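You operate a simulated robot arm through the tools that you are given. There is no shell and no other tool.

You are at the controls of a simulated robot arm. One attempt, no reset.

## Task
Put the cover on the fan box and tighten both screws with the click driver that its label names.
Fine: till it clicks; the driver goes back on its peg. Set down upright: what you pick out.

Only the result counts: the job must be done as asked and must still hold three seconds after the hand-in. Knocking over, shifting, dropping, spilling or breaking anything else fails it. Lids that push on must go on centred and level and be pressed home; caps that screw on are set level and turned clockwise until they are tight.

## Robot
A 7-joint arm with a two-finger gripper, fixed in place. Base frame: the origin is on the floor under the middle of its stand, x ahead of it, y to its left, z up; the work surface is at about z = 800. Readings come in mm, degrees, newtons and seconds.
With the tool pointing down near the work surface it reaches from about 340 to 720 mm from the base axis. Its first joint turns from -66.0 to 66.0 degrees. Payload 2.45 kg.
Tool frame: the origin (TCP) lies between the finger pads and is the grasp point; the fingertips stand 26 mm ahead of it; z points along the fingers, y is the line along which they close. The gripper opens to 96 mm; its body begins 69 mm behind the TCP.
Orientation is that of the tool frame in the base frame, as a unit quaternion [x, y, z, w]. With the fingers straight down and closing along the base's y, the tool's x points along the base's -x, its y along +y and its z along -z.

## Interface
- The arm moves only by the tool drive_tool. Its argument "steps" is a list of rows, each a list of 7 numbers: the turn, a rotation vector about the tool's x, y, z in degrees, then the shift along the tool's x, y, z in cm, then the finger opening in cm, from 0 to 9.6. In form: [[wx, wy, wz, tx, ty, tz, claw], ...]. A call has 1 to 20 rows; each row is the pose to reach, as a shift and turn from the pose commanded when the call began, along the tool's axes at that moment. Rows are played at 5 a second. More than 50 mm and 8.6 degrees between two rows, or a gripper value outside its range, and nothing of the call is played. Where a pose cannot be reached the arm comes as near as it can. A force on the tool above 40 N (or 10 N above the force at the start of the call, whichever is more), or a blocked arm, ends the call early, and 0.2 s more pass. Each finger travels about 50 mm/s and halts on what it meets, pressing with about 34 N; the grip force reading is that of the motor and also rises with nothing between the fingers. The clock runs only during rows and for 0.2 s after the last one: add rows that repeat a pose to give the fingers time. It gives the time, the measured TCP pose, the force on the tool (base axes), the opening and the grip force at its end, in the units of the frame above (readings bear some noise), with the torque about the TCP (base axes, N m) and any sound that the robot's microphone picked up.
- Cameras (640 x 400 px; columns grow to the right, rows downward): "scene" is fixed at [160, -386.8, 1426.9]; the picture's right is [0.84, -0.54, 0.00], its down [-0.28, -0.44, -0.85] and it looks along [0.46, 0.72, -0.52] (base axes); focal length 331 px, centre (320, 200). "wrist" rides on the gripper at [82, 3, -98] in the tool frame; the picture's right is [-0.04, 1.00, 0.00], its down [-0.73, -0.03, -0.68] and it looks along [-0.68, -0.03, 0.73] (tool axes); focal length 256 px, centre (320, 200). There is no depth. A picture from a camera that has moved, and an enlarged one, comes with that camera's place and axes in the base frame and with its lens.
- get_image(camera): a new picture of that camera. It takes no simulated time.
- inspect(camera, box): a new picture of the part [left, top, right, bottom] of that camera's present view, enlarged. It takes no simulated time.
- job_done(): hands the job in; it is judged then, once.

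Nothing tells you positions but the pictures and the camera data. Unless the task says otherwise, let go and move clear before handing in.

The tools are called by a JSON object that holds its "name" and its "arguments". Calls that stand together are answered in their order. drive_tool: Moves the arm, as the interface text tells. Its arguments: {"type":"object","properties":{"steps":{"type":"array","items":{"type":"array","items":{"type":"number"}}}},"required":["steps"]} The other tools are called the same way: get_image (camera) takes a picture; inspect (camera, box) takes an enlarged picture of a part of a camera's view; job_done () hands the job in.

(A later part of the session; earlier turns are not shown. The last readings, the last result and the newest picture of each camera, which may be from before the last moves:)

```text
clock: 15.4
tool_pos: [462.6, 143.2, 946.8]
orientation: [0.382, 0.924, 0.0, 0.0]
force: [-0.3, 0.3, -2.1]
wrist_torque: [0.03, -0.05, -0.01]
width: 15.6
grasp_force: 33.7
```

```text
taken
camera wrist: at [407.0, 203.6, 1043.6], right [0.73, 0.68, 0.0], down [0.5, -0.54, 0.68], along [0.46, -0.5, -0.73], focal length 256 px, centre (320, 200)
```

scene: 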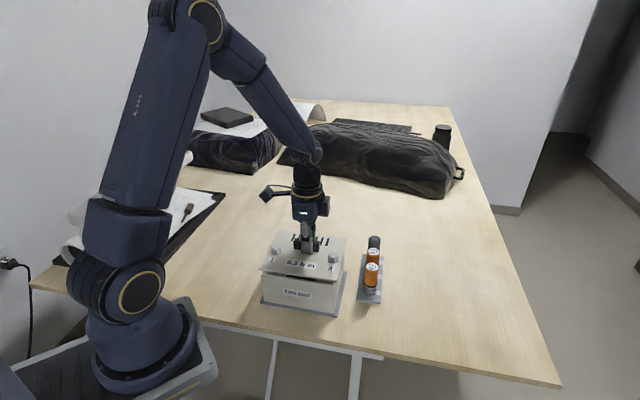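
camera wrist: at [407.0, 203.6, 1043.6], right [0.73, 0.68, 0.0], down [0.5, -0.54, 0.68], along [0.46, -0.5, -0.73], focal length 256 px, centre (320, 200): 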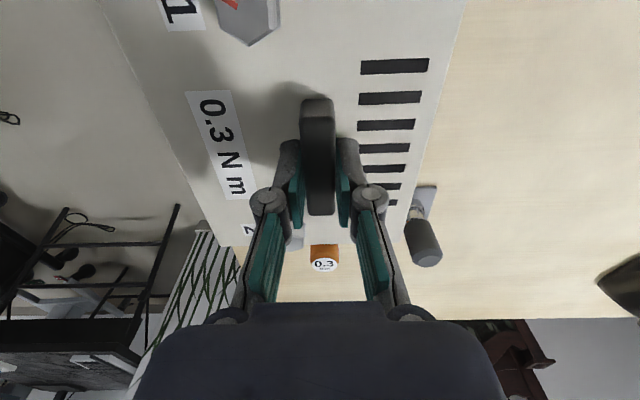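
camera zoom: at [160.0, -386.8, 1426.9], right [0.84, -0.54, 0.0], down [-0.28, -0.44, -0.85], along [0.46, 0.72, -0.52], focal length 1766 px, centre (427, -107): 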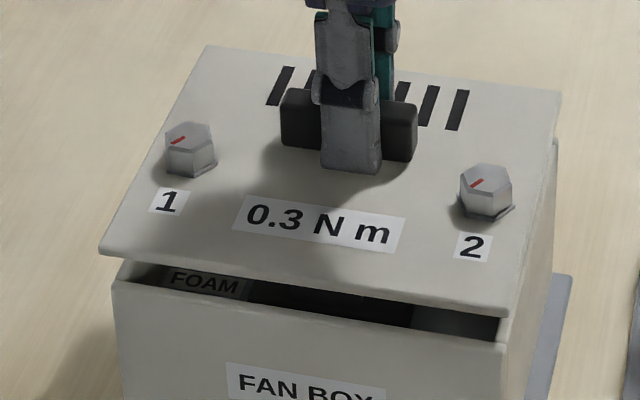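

The cover now looks nearly aligned. I'll lower another 8 mm and re-check both corners.

{"name": "drive_tool", "arguments": {"steps": [[0, 0, 0, 0, 0, 0.4, 0.5], [0, 0, 0, 0, 0, 0.8, 0.5], [0, 0, 0, 0, 0, 0.8, 0.5]]}}

{"name": "inspect", "arguments": {"camera": "scene", "box": [250, 255, 290, 280]}}

{"name": "inspect", "arguments": {"camera": "scene", "box": [315, 265, 355, 290]}}

{"name": "inspect", "arguments": {"camera": "scene", "box": [325, 230, 365, 255]}}

```text
clock: 16.2
tool_pos: [463.6, 143.6, 939.5]
orientation: [0.382, 0.924, 0.0, 0.0]
force: [0.0, -0.6, -1.5]
wrist_torque: [0.05, 0.02, 0.01]
width: 15.7
grasp_force: 34.1
```

```text
16.00 times, centred on (270, 268) of scene
camera zoom: at [160.0, -386.8, 1426.9], right [0.84, -0.54, 0.0], down [-0.28, -0.44, -0.85], along [0.46, 0.72, -0.52], focal length 5297 px, centre (1120, -880)
```

zoom: 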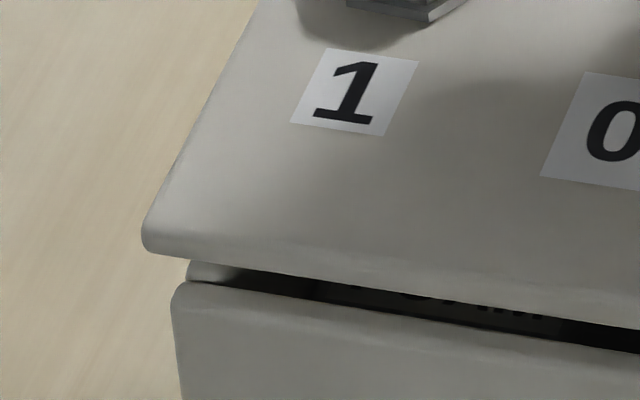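

```text
16.00 times, centred on (335, 278) of scene
camera zoom: at [160.0, -386.8, 1426.9], right [0.84, -0.54, 0.0], down [-0.28, -0.44, -0.85], along [0.46, 0.72, -0.52], focal length 5297 px, centre (80, -1040)
```

zoom: 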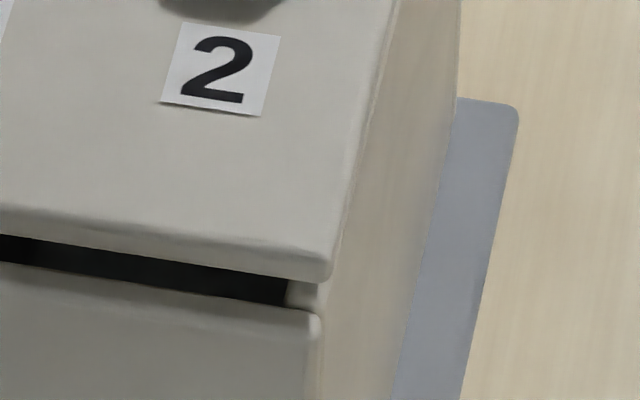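

```text
16.00 times, centred on (345, 242) of scene
camera zoom: at [160.0, -386.8, 1426.9], right [0.84, -0.54, 0.0], down [-0.28, -0.44, -0.85], along [0.46, 0.72, -0.52], focal length 5297 px, centre (-80, -480)
```

zoom: 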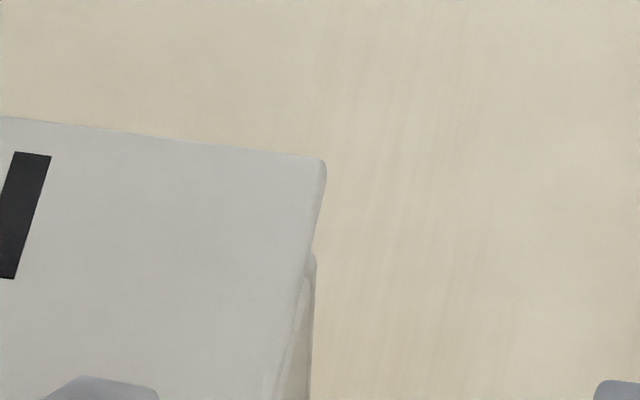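

Alignment looks good in both directions. I'll lower slowly and watch the force for first contact.

{"name": "drive_tool", "arguments": {"steps": [[0, 0, 0, 0, 0, 0.1, 0.5], [0, 0, 0, 0, 0, 0.2, 0.5], [0, 0, 0, 0, 0, 0.3, 0.5], [0, 0, 0, 0, 0, 0.4, 0.5], [0, 0, 0, 0, 0, 0.4, 0.5]]}}

{"name": "inspect", "arguments": {"camera": "scene", "box": [250, 255, 290, 280]}}

{"name": "inspect", "arguments": {"camera": "scene", "box": [315, 265, 355, 290]}}

{"name": "inspect", "arguments": {"camera": "scene", "box": [325, 230, 365, 255]}}

```text
clock: 17.4
tool_pos: [463.0, 143.3, 935.8]
orientation: [0.382, 0.924, 0.001, 0.0]
force: [-2.3, -4.2, 11.6]
wrist_torque: [0.5, -0.18, 0.03]
width: 15.6
grasp_force: 34.3
```

```text
16.00 times, centred on (270, 268) of scene
camera zoom: at [159.7, -387.0, 1426.8], right [0.84, -0.54, 0.0], down [-0.28, -0.44, -0.85], along [0.46, 0.72, -0.52], focal length 5297 px, centre (1120, -880)
```

zoom: 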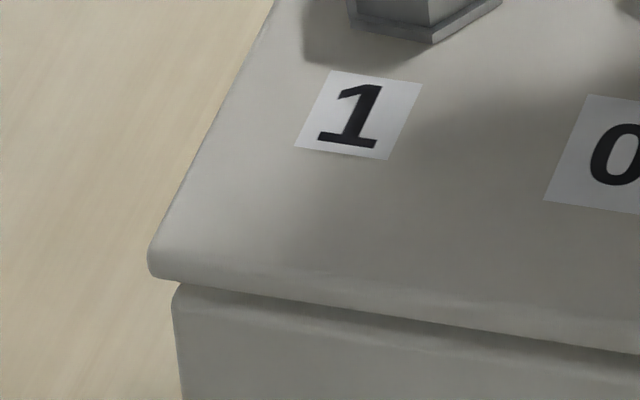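

```text
16.00 times, centred on (335, 278) of scene
camera zoom: at [159.7, -387.0, 1426.8], right [0.84, -0.54, 0.0], down [-0.28, -0.44, -0.85], along [0.46, 0.72, -0.52], focal length 5297 px, centre (80, -1040)
```

zoom: 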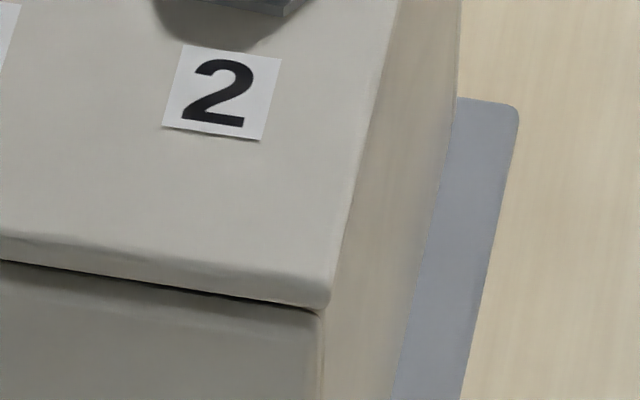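

```text
16.00 times, centred on (345, 242) of scene
camera zoom: at [159.7, -387.0, 1426.8], right [0.84, -0.54, 0.0], down [-0.28, -0.44, -0.85], along [0.46, 0.72, -0.52], focal length 5297 px, centre (-80, -480)
```

zoom: 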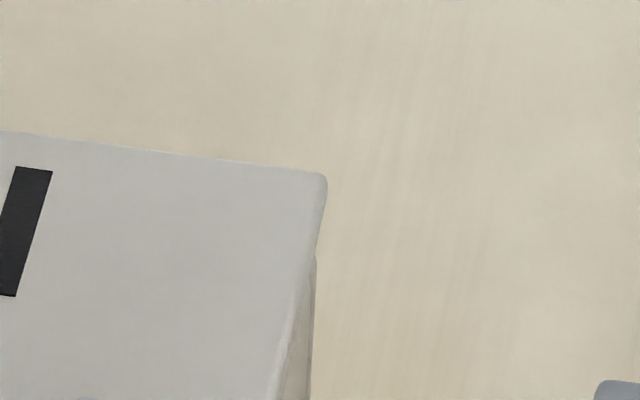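

There was first contact at about 12 N, toward the cover's back side and pushing it forward. The inner lip is probably touching the back wall, so I'll lift slightly, shift 1.5 mm forward and try again.

{"name": "drive_tool", "arguments": {"steps": [[0, 0, 0, 0, 0, -0.2, 0.5], [0, 0, 0, 0, -0.15, -0.2, 0.5], [0, 0, 0, 0, -0.15, -0.1, 0.5], [0, 0, 0, 0, -0.15, 0, 0.5], [0, 0, 0, 0, -0.15, 0, 0.5]]}}

```text
clock: 18.6
tool_pos: [461.1, 141.0, 935.0]
orientation: [0.383, 0.924, 0.0, 0.0]
force: [1.3, -2.0, -1.2]
wrist_torque: [0.01, -0.04, -0.05]
width: 15.6
grasp_force: 34.2
```

The contact force is gone, so the lip now clears. I'll keep lowering slowly.

{"name": "drive_tool", "arguments": {"steps": [[0, 0, 0, 0, 0, 0.1, 0.5], [0, 0, 0, 0, 0, 0.2, 0.5], [0, 0, 0, 0, 0, 0.2, 0.5]]}}

```text
clock: 19.4
tool_pos: [462.2, 142.7, 932.0]
orientation: [0.382, 0.924, 0.0, 0.0]
force: [0.2, -0.9, -1.8]
wrist_torque: [-0.06, -0.03, 0.0]
width: 15.5
grasp_force: 34.4
```

{"name": "drive_tool", "arguments": {"steps": [[0, 0, 0, 0, 0, 0.1, 0.5], [0, 0, 0, 0, 0, 0.2, 0.5], [0, 0, 0, 0, 0, 0.2, 0.5]]}}

{"name": "inspect", "arguments": {"camera": "scene", "box": [240, 220, 360, 295]}}

{"name": "inspect", "arguments": {"camera": "scene", "box": [250, 255, 290, 280]}}

{"name": "inspect", "arguments": {"camera": "scene", "box": [315, 265, 355, 290]}}

```text
clock: 20.2
tool_pos: [462.0, 141.3, 930.5]
orientation: [0.382, 0.924, 0.0, -0.001]
force: [-0.7, -0.6, -0.5]
wrist_torque: [-0.08, -0.02, 0.05]
width: 15.4
grasp_force: 34.6
```

```text
5.33 times, centred on (300, 258) of scene
camera zoom: at [160.0, -386.8, 1426.9], right [0.84, -0.54, 0.0], down [-0.28, -0.44, -0.85], along [0.46, 0.72, -0.52], focal length 1766 px, centre (427, -107)
```

zoom: 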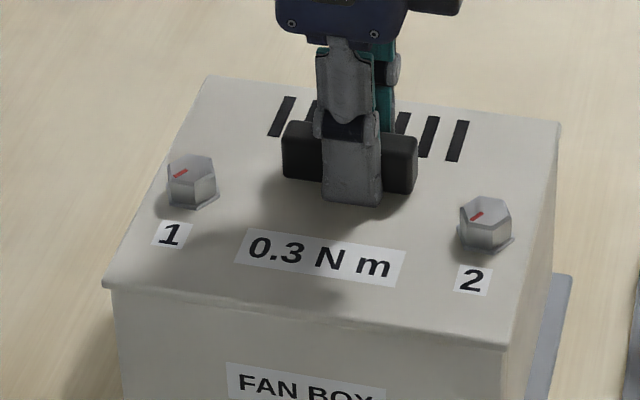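

```text
16.00 times, centred on (270, 268) of scene
camera zoom: at [160.0, -386.8, 1426.9], right [0.84, -0.54, 0.0], down [-0.28, -0.44, -0.85], along [0.46, 0.72, -0.52], focal length 5297 px, centre (1120, -880)
```

zoom: 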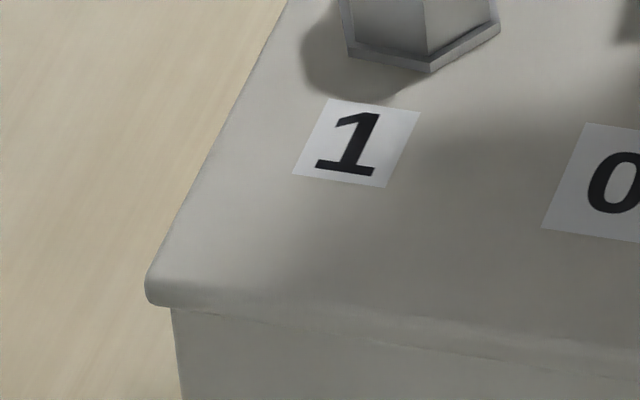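

```text
16.00 times, centred on (335, 278) of scene
camera zoom: at [160.0, -386.8, 1426.9], right [0.84, -0.54, 0.0], down [-0.28, -0.44, -0.85], along [0.46, 0.72, -0.52], focal length 5297 px, centre (80, -1040)
```

zoom: 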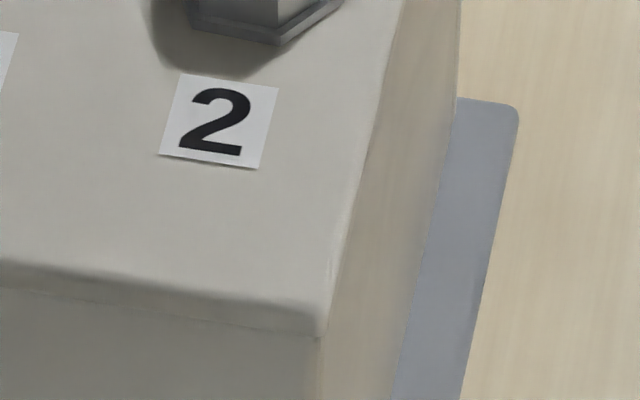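

The cover is nearly down, with the plate wrapping around the rim and almost no force. It sits about 1 mm too far left, so I'll nudge it and lower until it seats.

{"name": "drive_tool", "arguments": {"steps": [[0, 0, 0, -0.05, 0, 0, 0.5], [0, 0, 0, -0.1, 0, 0, 0.5], [0, 0, 0, -0.1, 0, 0.05, 0.5], [0, 0, 0, -0.1, 0, 0.1, 0.5], [0, 0, 0, -0.1, 0, 0.1, 0.5]]}}

{"name": "inspect", "arguments": {"camera": "scene", "box": [250, 255, 290, 280]}}

{"name": "inspect", "arguments": {"camera": "scene", "box": [315, 265, 355, 290]}}

{"name": "inspect", "arguments": {"camera": "scene", "box": [325, 230, 365, 255]}}

```text
clock: 21.4
tool_pos: [463.2, 141.1, 929.8]
orientation: [0.382, 0.924, 0.001, 0.0]
force: [-1.1, 0.0, 4.0]
wrist_torque: [0.1, 0.08, 0.0]
width: 15.7
grasp_force: 34.3
```

```text
16.00 times, centred on (270, 268) of scene
camera zoom: at [159.9, -386.8, 1426.9], right [0.84, -0.54, 0.0], down [-0.28, -0.44, -0.85], along [0.46, 0.72, -0.52], focal length 5297 px, centre (1120, -880)
```

zoom: 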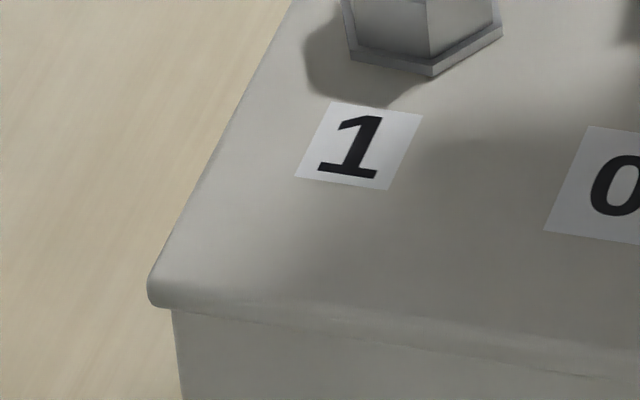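

```text
16.00 times, centred on (335, 278) of scene
camera zoom: at [159.9, -386.8, 1426.9], right [0.84, -0.54, 0.0], down [-0.28, -0.44, -0.85], along [0.46, 0.72, -0.52], focal length 5297 px, centre (80, -1040)
```

zoom: 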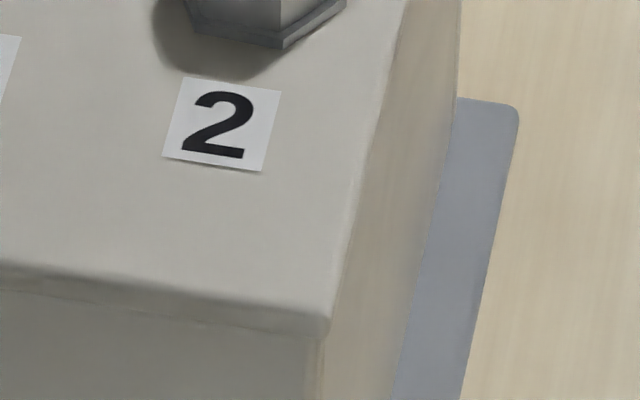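

```text
16.00 times, centred on (345, 242) of scene
camera zoom: at [159.9, -386.8, 1426.9], right [0.84, -0.54, 0.0], down [-0.28, -0.44, -0.85], along [0.46, 0.72, -0.52], focal length 5297 px, centre (-80, -480)
```

zoom: 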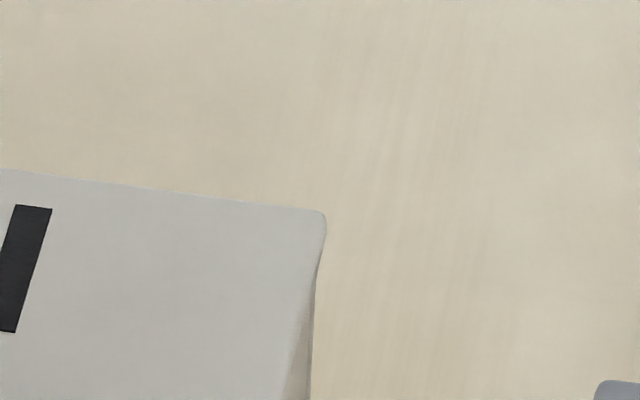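

Contact is starting at about 4 N. I'll press the cover home in small steps.

{"name": "drive_tool", "arguments": {"steps": [[0, 0, 0, 0, 0, 0.1, 0.5], [0, 0, 0, 0, 0, 0.2, 0.5], [0, 0, 0, 0, 0, 0.2, 0.5]]}}

```text
clock: 22.1
tool_pos: [461.4, 141.5, 929.9]
orientation: [0.382, 0.924, 0.001, 0.0]
force: [-0.4, -0.4, 5.2]
wrist_torque: [0.11, 0.22, 0.03]
width: 15.5
grasp_force: 33.6
stopped in row 3: the force on the tool passed its limit at 42 N (the readings are from after the stop); the commanded pose is now the measured one
```

The cover bottomed out at 42 N, so it is pressed home. I'll release the handle and rise straight up.

{"name": "drive_tool", "arguments": {"steps": [[0, 0, 0, 0, 0, 0, 2.0], [0, 0, 0, 0, 0, 0, 3.0], [0, 0, 0, 0, 0, 0, 4.0], [0, 0, 0, 0, 0, -1.0, 4.0], [0, 0, 0, 0, 0, -3.0, 4.0], [0, 0, 0, 0, 0, -6.0, 4.0], [0, 0, 0, 0, 0, -9.0, 5.0], [0, 0, 0, 0, 0, -9.0, 5.0]]}}

{"name": "get_image", "arguments": {"camera": "wrist"}}

{"name": "inspect", "arguments": {"camera": "scene", "box": [240, 220, 360, 295]}}

{"name": "inspect", "arguments": {"camera": "scene", "box": [250, 255, 290, 280]}}

{"name": "inspect", "arguments": {"camera": "scene", "box": [315, 265, 355, 290]}}

```text
clock: 23.9
tool_pos: [462.6, 143.0, 1020.5]
orientation: [0.383, 0.924, 0.001, 0.0]
force: [0.4, -0.2, 0.3]
wrist_torque: [0.02, 0.02, -0.01]
width: 50.0
grasp_force: 0.0
```

```text
taken
camera wrist: at [406.2, 202.8, 1116.6], right [0.73, 0.68, 0.0], down [0.5, -0.54, 0.68], along [0.46, -0.5, -0.73], focal length 256 px, centre (320, 200)
```

wrist: 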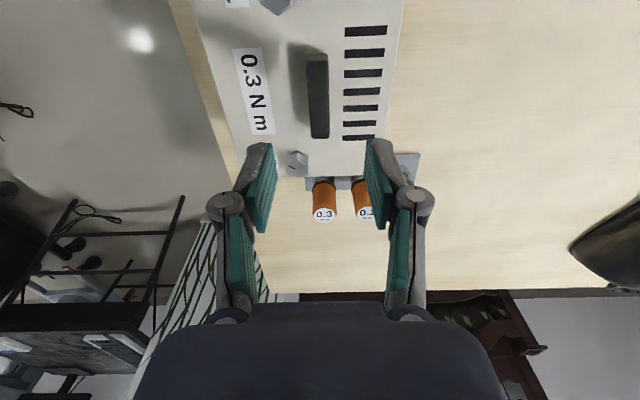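

```text
5.33 times, centred on (300, 258) of scene
camera zoom: at [159.9, -386.8, 1426.9], right [0.84, -0.54, 0.0], down [-0.28, -0.44, -0.85], along [0.46, 0.72, -0.52], focal length 1766 px, centre (427, -107)
```

zoom: 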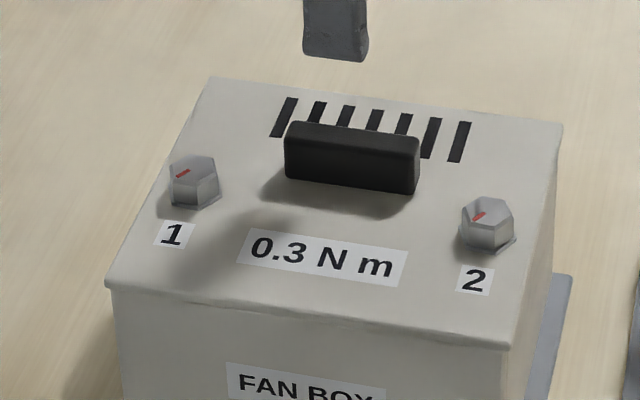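

```text
16.00 times, centred on (270, 268) of scene
camera zoom: at [159.9, -386.8, 1426.9], right [0.84, -0.54, 0.0], down [-0.28, -0.44, -0.85], along [0.46, 0.72, -0.52], focal length 5297 px, centre (1120, -880)
```

zoom: 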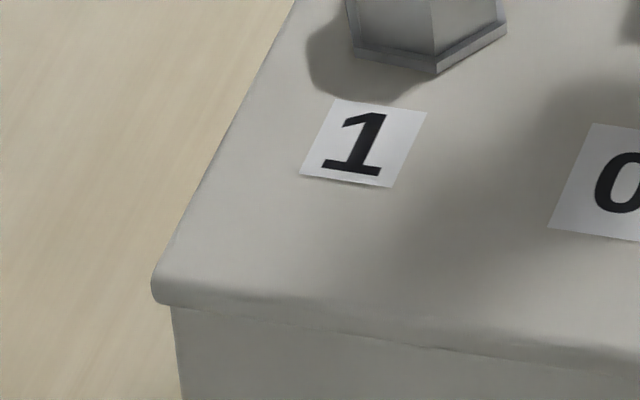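

```text
16.00 times, centred on (335, 278) of scene
camera zoom: at [159.9, -386.8, 1426.9], right [0.84, -0.54, 0.0], down [-0.28, -0.44, -0.85], along [0.46, 0.72, -0.52], focal length 5297 px, centre (80, -1040)
```

zoom: 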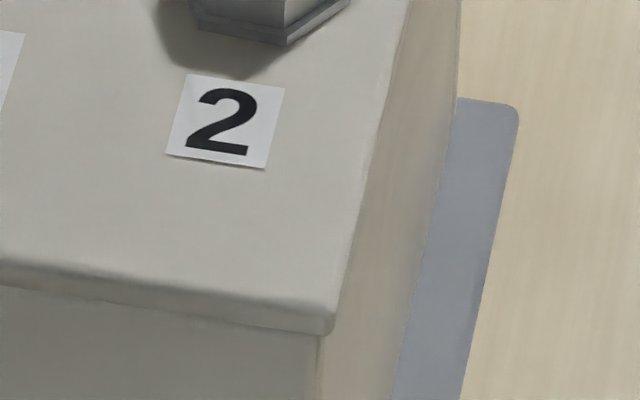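

The cover is seated, centred to within about half a millimetre, and level. Next is the 0.3 driver: I'll move above peg 1 and turn the wrist so the fingers close across the rack, clear of its neighbours.

{"name": "drive_tool", "arguments": {"steps": [[0, 0, -7.5, -1.2, 0, 0, 6], [0, 0, -15, -2.5, 0, 0, 6], [0, 0, -22.5, -3.7, 0, 0, 6], [0, 0, -30, -5.0, 0, 0, 6], [0, 0, -37.5, -6.2, 0, 0, 6], [0, 0, -45, -7.4, 0, 0, 6], [0, 0, -52.5, -8.7, 0, 0, 6], [0, 0, -60, -9.9, 0, 0, 6], [0, 0, -67.5, -11.1, 0, 0, 6], [0, 0, -75, -12.4, 0, 0, 6], [0, 0, -82.5, -13.6, 0, 0, 6], [0, 0, -90, -14.8, 0, 0, 6], [0, 0, -90, -14.8, 0, 0, 6]]}}

{"name": "get_image", "arguments": {"camera": "wrist"}}

{"name": "get_image", "arguments": {"camera": "scene"}}

```text
clock: 26.7
tool_pos: [568.4, 36.9, 1019.5]
orientation: [-0.385, 0.923, 0.0, 0.001]
force: [0.2, 0.0, 0.6]
wrist_torque: [-0.03, 0.0, 0.01]
width: 60.2
grasp_force: 0.0
```

```text
taken
camera wrist: at [507.7, -18.7, 1116.2], right [-0.68, 0.73, 0.0], down [0.54, 0.5, 0.68], along [0.5, 0.46, -0.73], focal length 256 px, centre (320, 200)
```

wrist: 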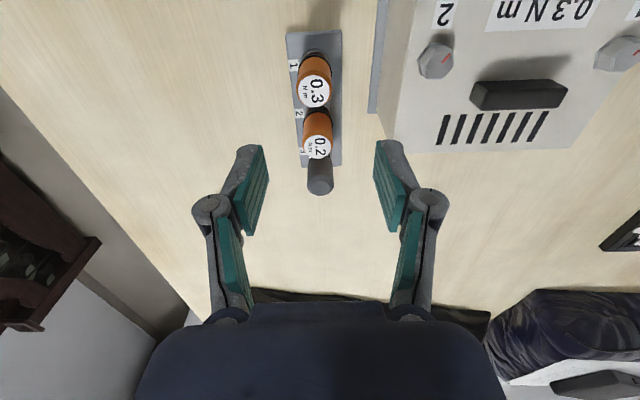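

```text
taken
```

scene: 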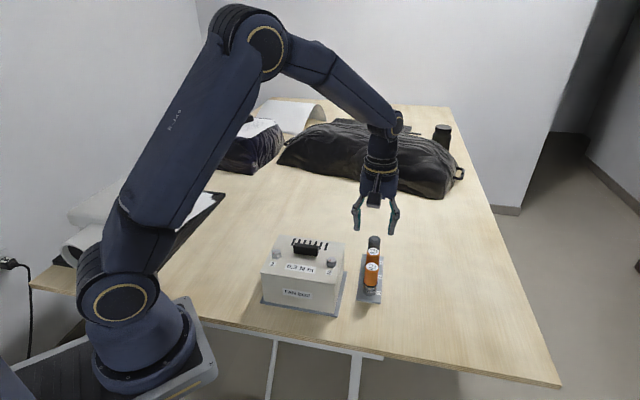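

The drivers are in view, with 0.3 nearest the camera. I'll zoom in to measure its position and height.

{"name": "inspect", "arguments": {"camera": "wrist", "box": [270, 25, 370, 200]}}

{"name": "inspect", "arguments": {"camera": "wrist", "box": [275, 25, 355, 115]}}

{"name": "inspect", "arguments": {"camera": "scene", "box": [345, 230, 395, 310]}}

{"name": "inspect", "arguments": {"camera": "wrist", "box": [370, 0, 640, 160]}}

```text
2.29 times, centred on (320, 112) of wrist
camera zoom: at [507.7, -18.7, 1116.2], right [-0.68, 0.73, 0.0], down [0.54, 0.5, 0.68], along [0.5, 0.46, -0.73], focal length 585 px, centre (320, 400)
```

zoom: 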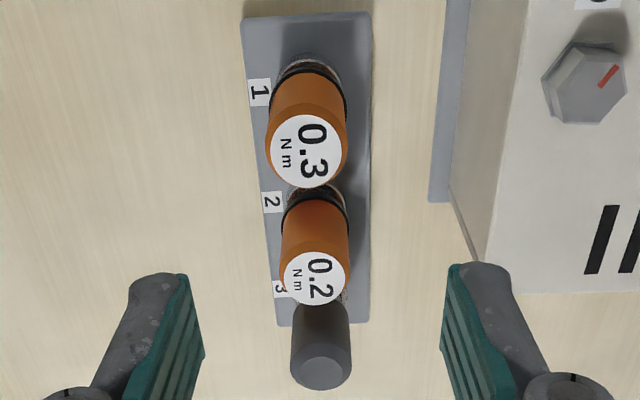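

```text
4.44 times, centred on (315, 70) of wrist
camera zoom: at [507.7, -18.7, 1116.2], right [-0.68, 0.73, 0.0], down [0.54, 0.5, 0.68], along [0.5, 0.46, -0.73], focal length 1138 px, centre (342, 778)
```

zoom: 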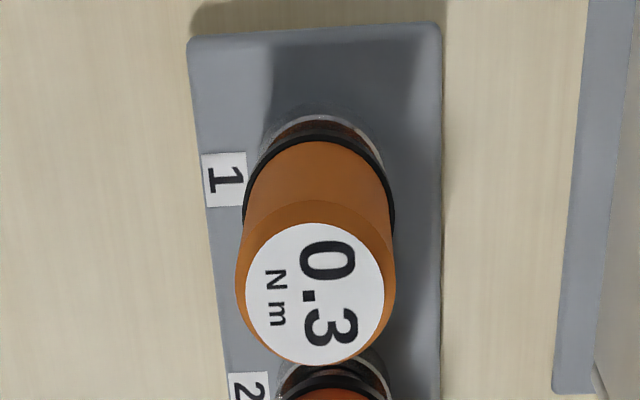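

```text
5.00 times, centred on (370, 270) of scene
camera zoom: at [160.0, -386.8, 1426.9], right [0.84, -0.54, 0.0], down [-0.28, -0.44, -0.85], along [0.46, 0.72, -0.52], focal length 1655 px, centre (70, -150)
```

zoom: 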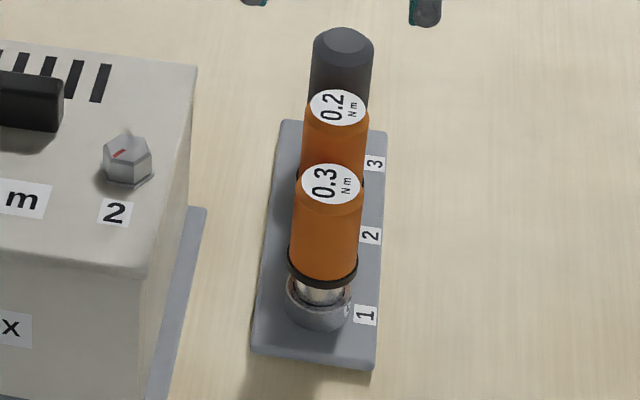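

```text
2.37 times, centred on (505, 80) of wrist
camera zoom: at [507.7, -18.7, 1116.2], right [-0.68, 0.73, 0.0], down [0.54, 0.5, 0.68], along [0.5, 0.46, -0.73], focal length 607 px, centre (-118, 484)
```

zoom: 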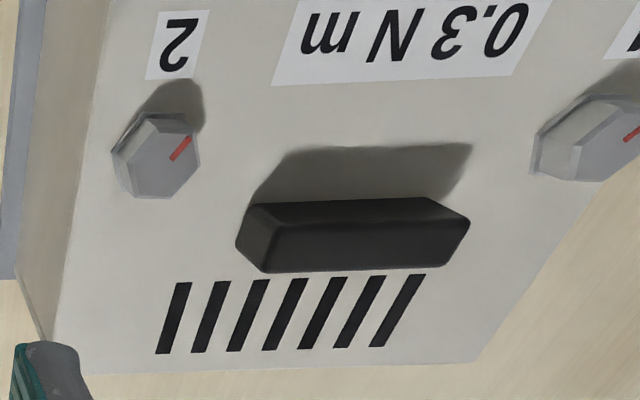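

The driver stands about 5 mm off in Y, with its top near z≈893. I'll shift over it, descend part way and re-measure.

{"name": "drive_tool", "arguments": {"steps": [[0, 0, 0, 0.1, -0.3, 2.0, 6], [0, 0, 0, 0.17, -0.5, 4.0, 6], [0, 0, 0, 0.17, -0.5, 6.5, 6], [0, 0, 0, 0.17, -0.5, 6.5, 6]]}}

{"name": "get_image", "arguments": {"camera": "wrist"}}

{"name": "inspect", "arguments": {"camera": "wrist", "box": [260, 40, 380, 190]}}

```text
clock: 27.7
tool_pos: [569.0, 32.7, 953.0]
orientation: [-0.384, 0.923, 0.0, 0.0]
force: [-0.4, 0.7, -0.1]
wrist_torque: [0.0, -0.02, -0.03]
width: 60.1
grasp_force: 0.1
```

```text
taken
camera wrist: at [508.5, -23.1, 1050.1], right [-0.68, 0.73, 0.0], down [0.54, 0.5, 0.68], along [0.5, 0.46, -0.73], focal length 256 px, centre (320, 200)
```

wrist: 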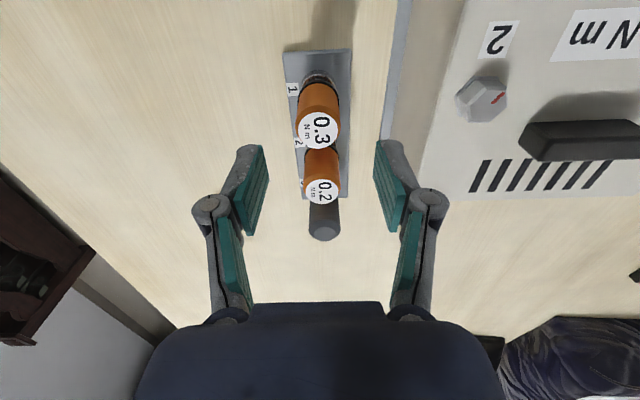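

```text
2.67 times, centred on (320, 115) of wrist
camera zoom: at [508.5, -23.1, 1050.1], right [-0.68, 0.73, 0.0], down [0.54, 0.5, 0.68], along [0.5, 0.46, -0.73], focal length 683 px, centre (320, 427)
```

zoom: 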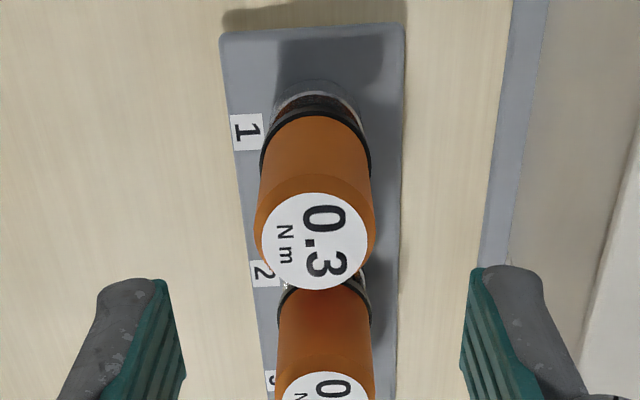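

The driver's top is at about z≈893 and the black collar at about 855. I'll grip the orange handle with the fingertips just above the collar, at TCP z≈883.

{"name": "drive_tool", "arguments": {"steps": [[0, 0, 0, -0.08, -0.11, 1.5, 6], [0, 0, 0, -0.08, -0.11, 3.0, 6], [0, 0, 0, -0.08, -0.11, 4.5, 6], [0, 0, 0, -0.08, -0.11, 5.5, 6], [0, 0, 0, -0.08, -0.11, 5.5, 6]]}}

{"name": "get_image", "arguments": {"camera": "wrist"}}

{"name": "inspect", "arguments": {"camera": "scene", "box": [345, 210, 425, 300]}}

```text
clock: 28.9
tool_pos: [569.7, 31.0, 899.8]
orientation: [-0.384, 0.923, 0.001, 0.001]
force: [-0.7, -1.3, 0.1]
wrist_torque: [-0.01, 0.02, 0.01]
width: 59.7
grasp_force: 0.1
```

```text
taken
camera wrist: at [510.0, -24.0, 996.1], right [-0.68, 0.73, 0.0], down [0.54, 0.5, 0.68], along [0.5, 0.46, -0.73], focal length 256 px, centre (320, 200)
```

wrist: 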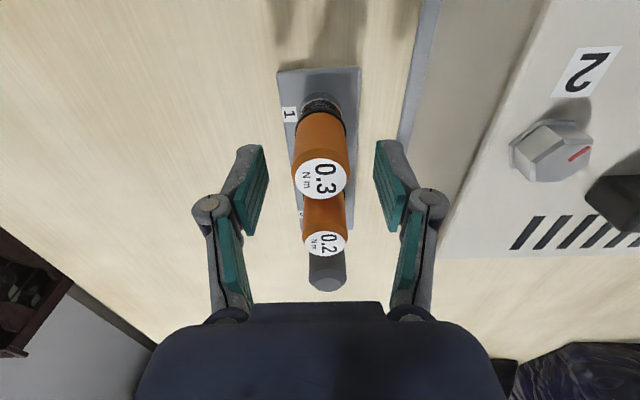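

```text
4.44 times, centred on (385, 255) of scene
camera zoom: at [160.0, -386.8, 1426.9], right [0.84, -0.54, 0.0], down [-0.28, -0.44, -0.85], along [0.46, 0.72, -0.52], focal length 1472 px, centre (31, -44)
```

zoom: 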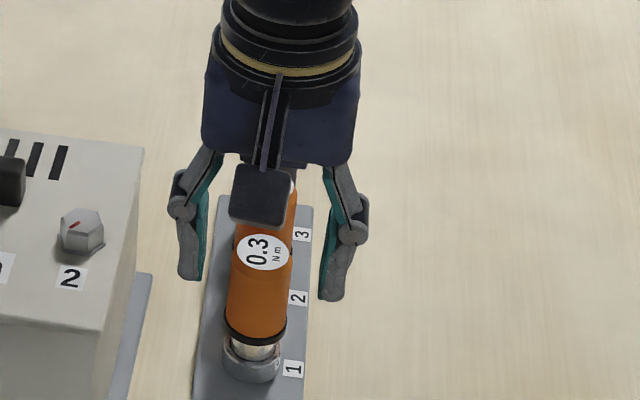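

The fingers straddle the driver and it is centred. I'll descend the last 15 mm and close gently.

{"name": "drive_tool", "arguments": {"steps": [[0, 0, 0, 0, 0, 0.8, 6], [0, 0, 0, 0, 0, 1.5, 6], [0, 0, 0, 0, 0, 1.5, 5], [0, 0, 0, 0, 0, 1.5, 4], [0, 0, 0, 0, 0, 1.5, 3.4], [0, 0, 0, 0, 0, 1.5, 2.8], [0, 0, 0, 0, 0, 1.5, 2.0], [0, 0, 0, 0, 0, 1.5, 2.0]]}}

{"name": "get_image", "arguments": {"camera": "wrist"}}

{"name": "inspect", "arguments": {"camera": "scene", "box": [345, 210, 425, 300]}}

```text
clock: 30.7
tool_pos: [570.8, 31.5, 884.4]
orientation: [-0.384, 0.923, 0.001, 0.0]
force: [0.3, 0.8, 0.6]
wrist_torque: [-0.01, 0.0, 0.0]
width: 31.4
grasp_force: 33.5
```

```text
taken
camera wrist: at [510.1, -23.4, 980.9], right [-0.68, 0.73, 0.0], down [0.54, 0.5, 0.68], along [0.5, 0.46, -0.73], focal length 256 px, centre (320, 200)
```

wrist: 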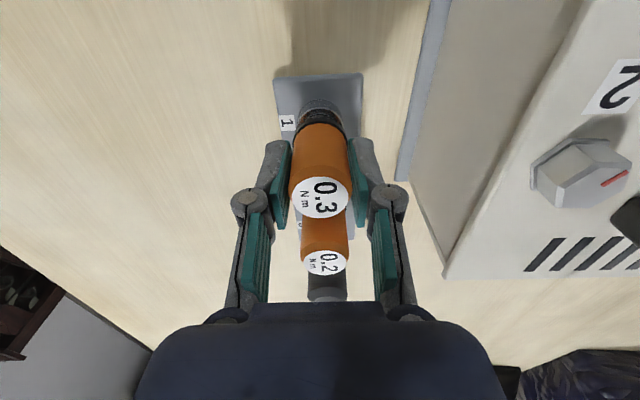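

```text
4.44 times, centred on (385, 255) of scene
camera zoom: at [160.0, -386.8, 1426.9], right [0.84, -0.54, 0.0], down [-0.28, -0.44, -0.85], along [0.46, 0.72, -0.52], focal length 1472 px, centre (31, -44)
```

zoom: 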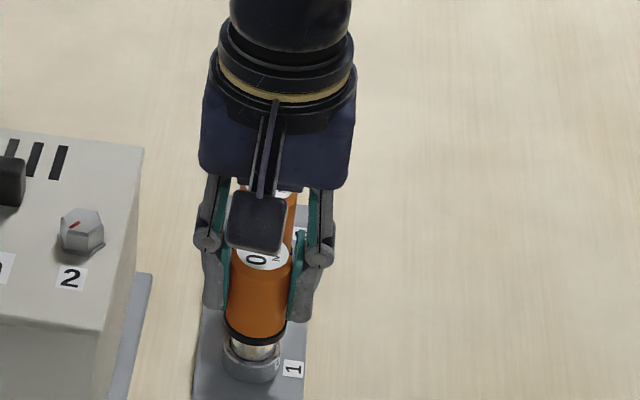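

The driver is gripped (31.4 mm, 34 N). The pick pose is about (570.2, 32.5, 882.9), and I'll use it for the return. I'll lift it straight up out of its cup.

{"name": "drive_tool", "arguments": {"steps": [[0, 0, 0, 0, 0, -0.5, 2.0], [0, 0, 0, 0, 0, -1.5, 2.0], [0, 0, 0, 0, 0, -3.0, 2.0], [0, 0, 0, 0, 0, -5.0, 2.0], [0, 0, 0, 0, 0, -8.0, 2.0], [0, 0, 0, 0, 0, -11.0, 2.0], [0, 0, 0, 0, 0, -14.0, 2.0], [0, 0, 0, 0, 0, -14.0, 2.0]]}}

{"name": "get_image", "arguments": {"camera": "wrist"}}

{"name": "inspect", "arguments": {"camera": "scene", "box": [330, 170, 430, 310]}}

```text
clock: 32.5
tool_pos: [569.0, 32.3, 1025.2]
orientation: [-0.382, 0.924, 0.0, 0.0]
force: [0.4, 0.5, -2.1]
wrist_torque: [0.01, -0.03, 0.01]
width: 31.1
grasp_force: 34.0
```

```text
taken
camera wrist: at [509.2, -23.0, 1121.1], right [-0.68, 0.73, 0.0], down [0.54, 0.5, 0.68], along [0.5, 0.46, -0.73], focal length 256 px, centre (320, 200)
```

wrist: 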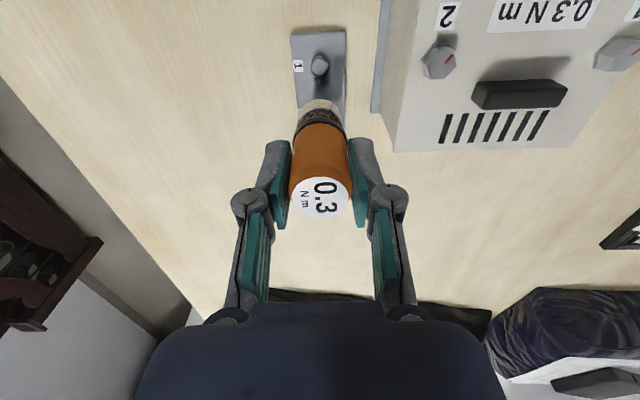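

```text
2.86 times, centred on (380, 240) of scene
camera zoom: at [160.0, -386.8, 1426.8], right [0.84, -0.54, 0.0], down [-0.28, -0.44, -0.85], along [0.46, 0.72, -0.52], focal length 946 px, centre (149, 86)
```

zoom: 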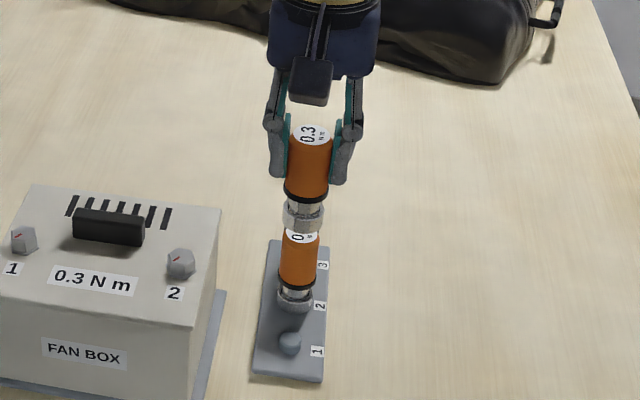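

The driver has a socket at its end, and the rack has a short peg. I'll look closely at the peg and the socket.

{"name": "inspect", "arguments": {"camera": "wrist", "box": [280, 20, 360, 130]}}

{"name": "inspect", "arguments": {"camera": "scene", "box": [365, 210, 395, 255]}}

{"name": "inspect", "arguments": {"camera": "scene", "box": [360, 265, 390, 305]}}

{"name": "inspect", "arguments": {"camera": "wrist", "box": [400, 20, 480, 100]}}

```text
3.64 times, centred on (320, 75) of wrist
camera zoom: at [509.2, -23.0, 1121.1], right [-0.68, 0.73, 0.0], down [0.54, 0.5, 0.68], along [0.5, 0.46, -0.73], focal length 931 px, centre (320, 654)
```

zoom: 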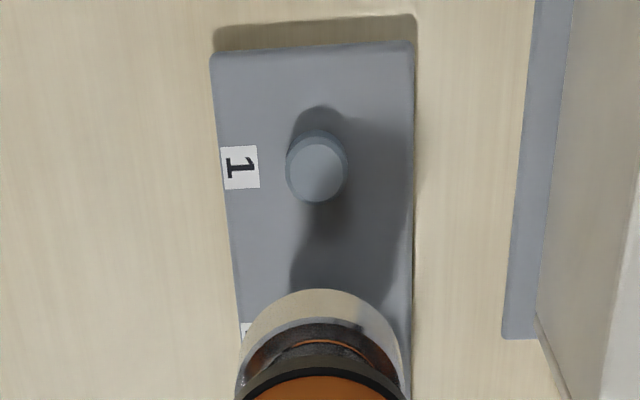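

```text
8.89 times, centred on (380, 232) of scene
camera zoom: at [160.0, -386.8, 1426.8], right [0.84, -0.54, 0.0], down [-0.28, -0.44, -0.85], along [0.46, 0.72, -0.52], focal length 2943 px, centre (-213, -89)
```

zoom: 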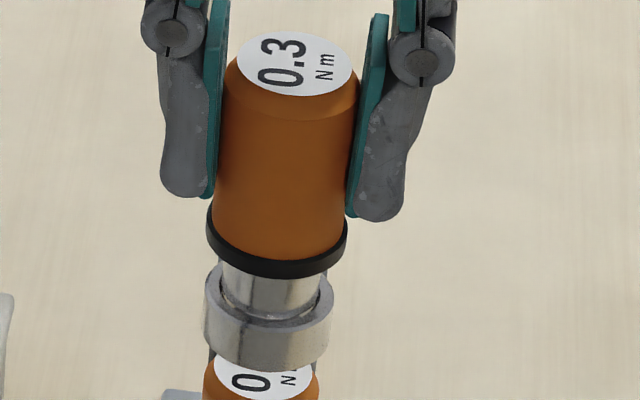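

```text
10.00 times, centred on (375, 285) of scene
camera zoom: at [160.0, -386.8, 1426.8], right [0.84, -0.54, 0.0], down [-0.28, -0.44, -0.85], along [0.46, 0.72, -0.52], focal length 3311 px, centre (-230, -650)
```

zoom: 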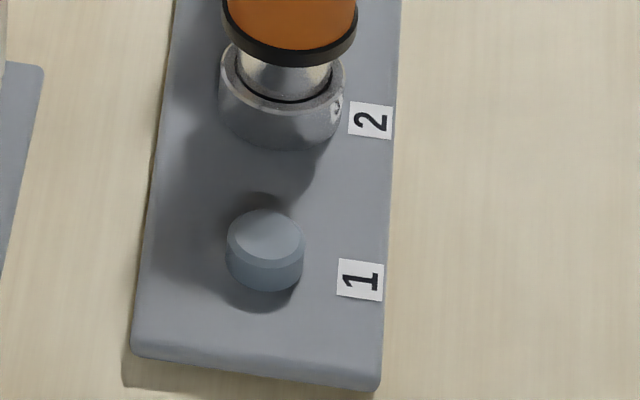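

```text
5.00 times, centred on (440, 60) of wrist
camera zoom: at [509.2, -23.0, 1121.1], right [-0.68, 0.73, 0.0], down [0.54, 0.5, 0.68], along [0.5, 0.46, -0.73], focal length 1280 px, centre (-280, 900)
```

zoom: 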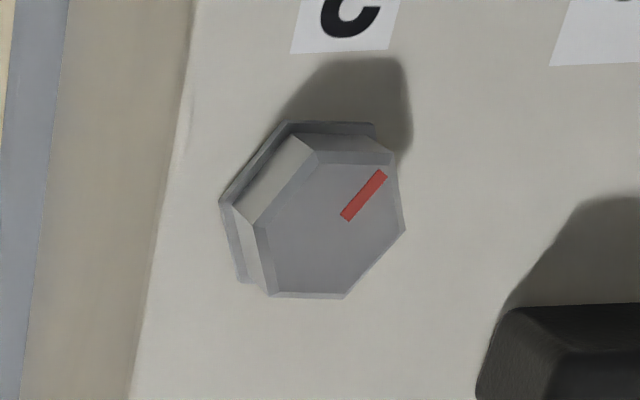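

The peg is a plain round post that the driver's socket slips over. I estimate screw 1 at about (399, 170) and screw 2 at about (490, 79.5). I'll carry the driver toward screw 1, stopping 40 mm short to measure it accurately.

{"name": "drive_tool", "arguments": {"steps": [[0, 0, 0, 0.4, 3.6, 0, 2.0], [0, 0, 0, 0.8, 7.2, 0, 2.0], [0, 0, 0, 1.2, 10.8, 0, 2.0], [0, 0, 0, 1.6, 14.4, 0, 2.0], [0, 0, 0, 2.0, 17.8, 0, 2.0], [0, 0, 0, 2.3, 17.8, 0, 2.0]]}}

{"name": "get_image", "arguments": {"camera": "wrist"}}

{"name": "inspect", "arguments": {"camera": "wrist", "box": [300, 30, 440, 140]}}

```text
clock: 33.9
tool_pos: [428.8, 140.7, 1024.0]
orientation: [-0.383, 0.924, 0.001, 0.0]
force: [0.5, -0.6, -1.1]
wrist_torque: [-0.05, 0.03, 0.05]
width: 30.9
grasp_force: 33.8
```

```text
taken
camera wrist: at [367.7, 85.2, 1120.4], right [-0.68, 0.73, 0.0], down [0.54, 0.5, 0.68], along [0.5, 0.46, -0.73], focal length 256 px, centre (320, 200)
```

wrist: 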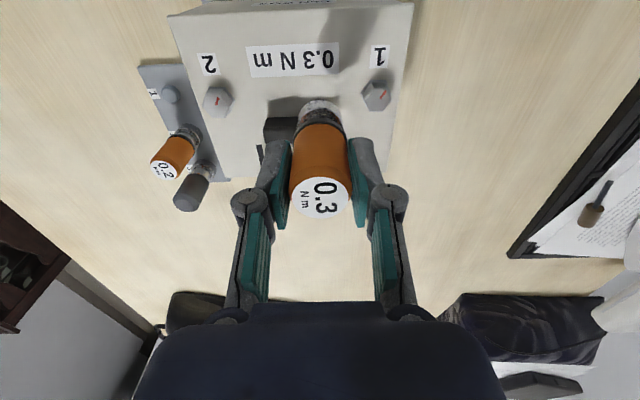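

```text
3.64 times, centred on (370, 85) of wrist
camera zoom: at [367.7, 85.2, 1120.4], right [-0.68, 0.73, 0.0], down [0.54, 0.5, 0.68], along [0.5, 0.46, -0.73], focal length 931 px, centre (138, 618)
```

zoom: 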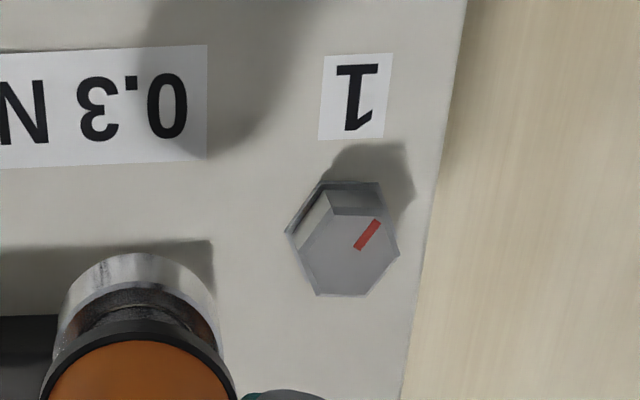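

Screw 1 is measured at about +45 mm in Y and 0 in X from the current TCP. I'll check exactly where the driver axis sits in the gripper.

{"name": "inspect", "arguments": {"camera": "wrist", "box": [280, 90, 360, 230]}}

{"name": "inspect", "arguments": {"camera": "scene", "box": [270, 180, 340, 260]}}

```text
2.86 times, centred on (320, 160) of wrist
camera zoom: at [367.7, 85.2, 1120.4], right [-0.68, 0.73, 0.0], down [0.54, 0.5, 0.68], along [0.5, 0.46, -0.73], focal length 731 px, centre (320, 314)
```

zoom: 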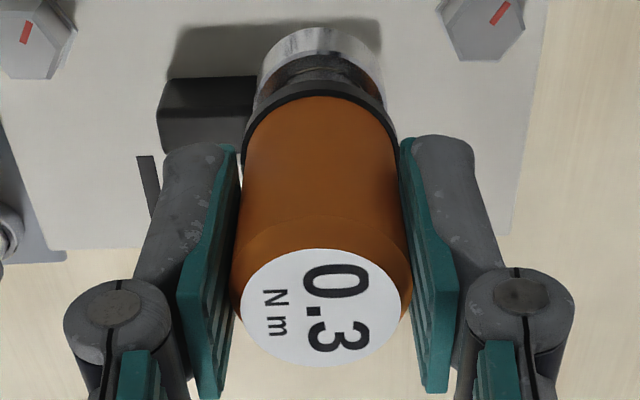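

```text
5.00 times, centred on (305, 220) of scene
camera zoom: at [160.0, -386.8, 1426.9], right [0.84, -0.54, 0.0], down [-0.28, -0.44, -0.85], along [0.46, 0.72, -0.52], focal length 1655 px, centre (395, 100)
```

zoom: 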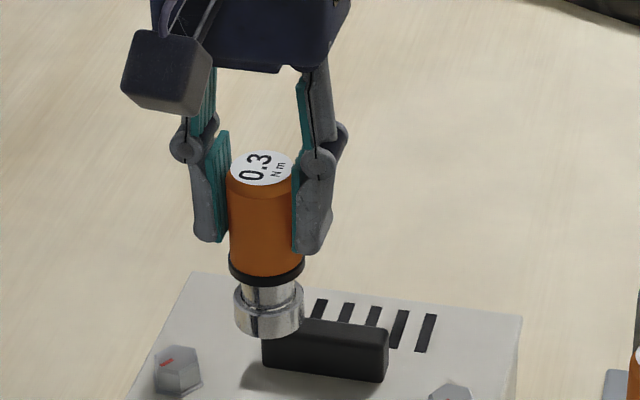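

The driver axis sits at about (+0.9, +0.3) mm in the tool frame, with the socket bottom about 70 mm below the TCP. I'll move over screw 1 and, while still high, wind the wrist back 90° to gain turning range.

{"name": "drive_tool", "arguments": {"steps": [[0, 0, 0, 0, 2.2, 0, 2.0], [0, 0, 0, -0.09, 4.51, 0, 2.0], [0, 0, -8, -0.08, 4.52, 0, 2.0], [0, 0, -16, -0.07, 4.54, 0, 2.0], [0, 0, -24, -0.06, 4.56, 0, 2.0], [0, 0, -32, -0.05, 4.57, 0, 2.0], [0, 0, -40, -0.04, 4.58, 0, 2.0], [0, 0, -48, -0.04, 4.59, 0, 2.0], [0, 0, -56, -0.03, 4.6, 0, 2.0], [0, 0, -64, -0.03, 4.61, 0, 2.0], [0, 0, -72, -0.03, 4.62, 0, 2.0], [0, 0, -80, -0.03, 4.62, 0, 2.0], [0, 0, -88, -0.03, 4.63, 0, 2.0], [0, 0, -90, -0.03, 4.63, 0, 2.0], [0, 0, -90, -0.03, 4.63, 0, 2.0]]}}

{"name": "get_image", "arguments": {"camera": "wrist"}}

{"name": "get_image", "arguments": {"camera": "scene"}}

```text
clock: 37.1
tool_pos: [396.5, 174.7, 1025.3]
orientation: [0.924, -0.382, 0.0, -0.001]
force: [-1.1, 0.7, -0.9]
wrist_torque: [-0.02, 0.0, 0.02]
width: 31.0
grasp_force: 33.6
```

```text
taken
camera wrist: at [451.7, 114.3, 1121.4], right [-0.73, -0.68, 0.0], down [-0.5, 0.54, 0.68], along [-0.46, 0.5, -0.73], focal length 256 px, centre (320, 200)
```

wrist: 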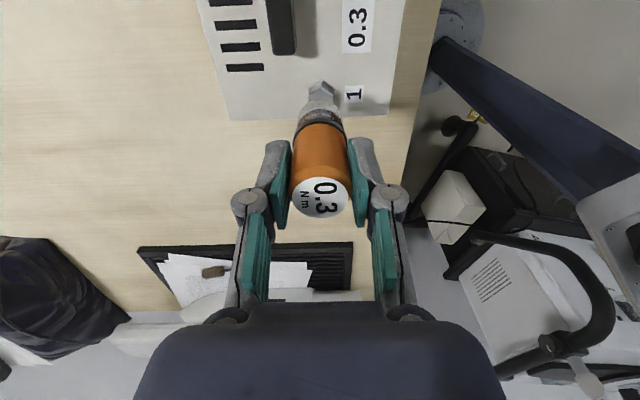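

```text
taken
```

scene: 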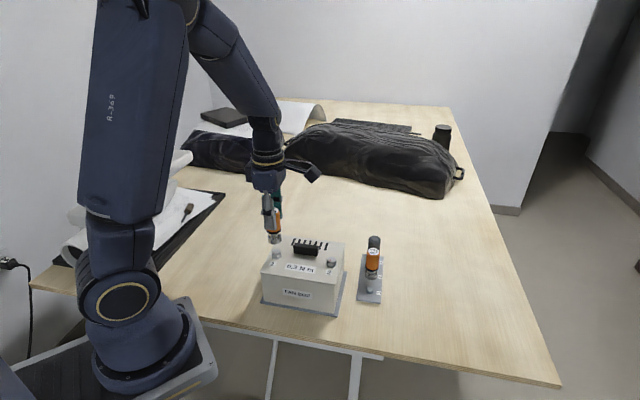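

The wrist reached the wound-back yaw without trouble, and screw 1 is visible just below the socket. I'll zoom to check alignment from this view and from the scene.

{"name": "inspect", "arguments": {"camera": "wrist", "box": [270, 60, 370, 160]}}

{"name": "inspect", "arguments": {"camera": "scene", "box": [255, 205, 305, 275]}}

```text
4.00 times, centred on (320, 110) of wrist
camera zoom: at [451.7, 114.3, 1121.4], right [-0.73, -0.68, 0.0], down [-0.5, 0.54, 0.68], along [-0.46, 0.5, -0.73], focal length 1024 px, centre (320, 560)
```

zoom: 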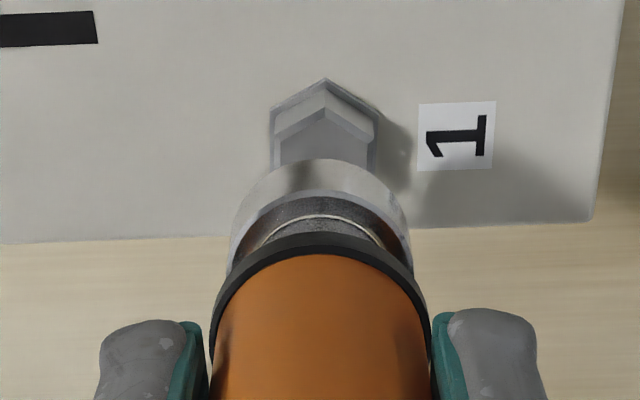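

```text
5.71 times, centred on (280, 240) of scene
camera zoom: at [160.0, -386.8, 1426.9], right [0.84, -0.54, 0.0], down [-0.28, -0.44, -0.85], along [0.46, 0.72, -0.52], focal length 1892 px, centre (549, -29)
```

zoom: 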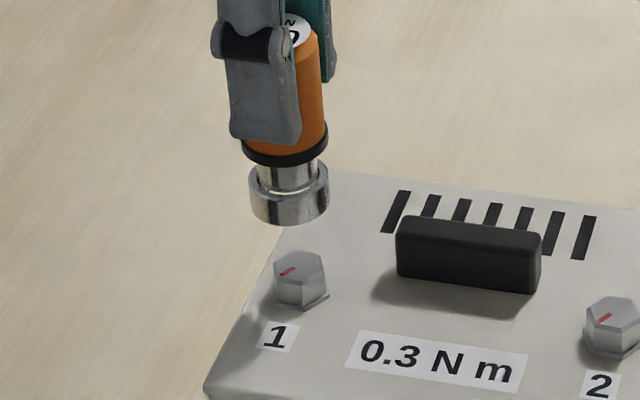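

{"name": "inspect", "arguments": {"camera": "wrist", "box": [300, 70, 345, 110]}}

{"name": "inspect", "arguments": {"camera": "scene", "box": [262, 225, 292, 260]}}

```text
10.00 times, centred on (322, 90) of wrist
camera zoom: at [451.7, 114.3, 1121.4], right [-0.73, -0.68, 0.0], down [-0.5, 0.54, 0.68], along [-0.46, 0.5, -0.73], focal length 2560 px, centre (295, 1300)
```

zoom: 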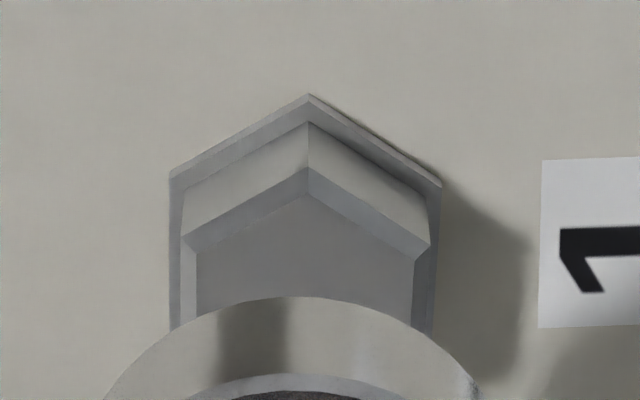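

```text
11.43 times, centred on (277, 242) of scene
camera zoom: at [160.0, -386.8, 1426.9], right [0.84, -0.54, 0.0], down [-0.28, -0.44, -0.85], along [0.46, 0.72, -0.52], focal length 3784 px, centre (811, -286)
```

zoom: 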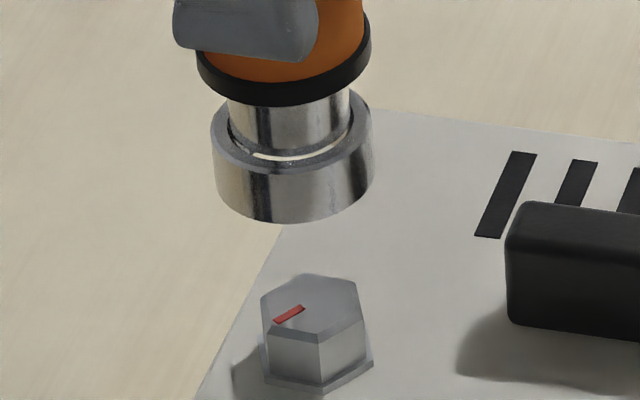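

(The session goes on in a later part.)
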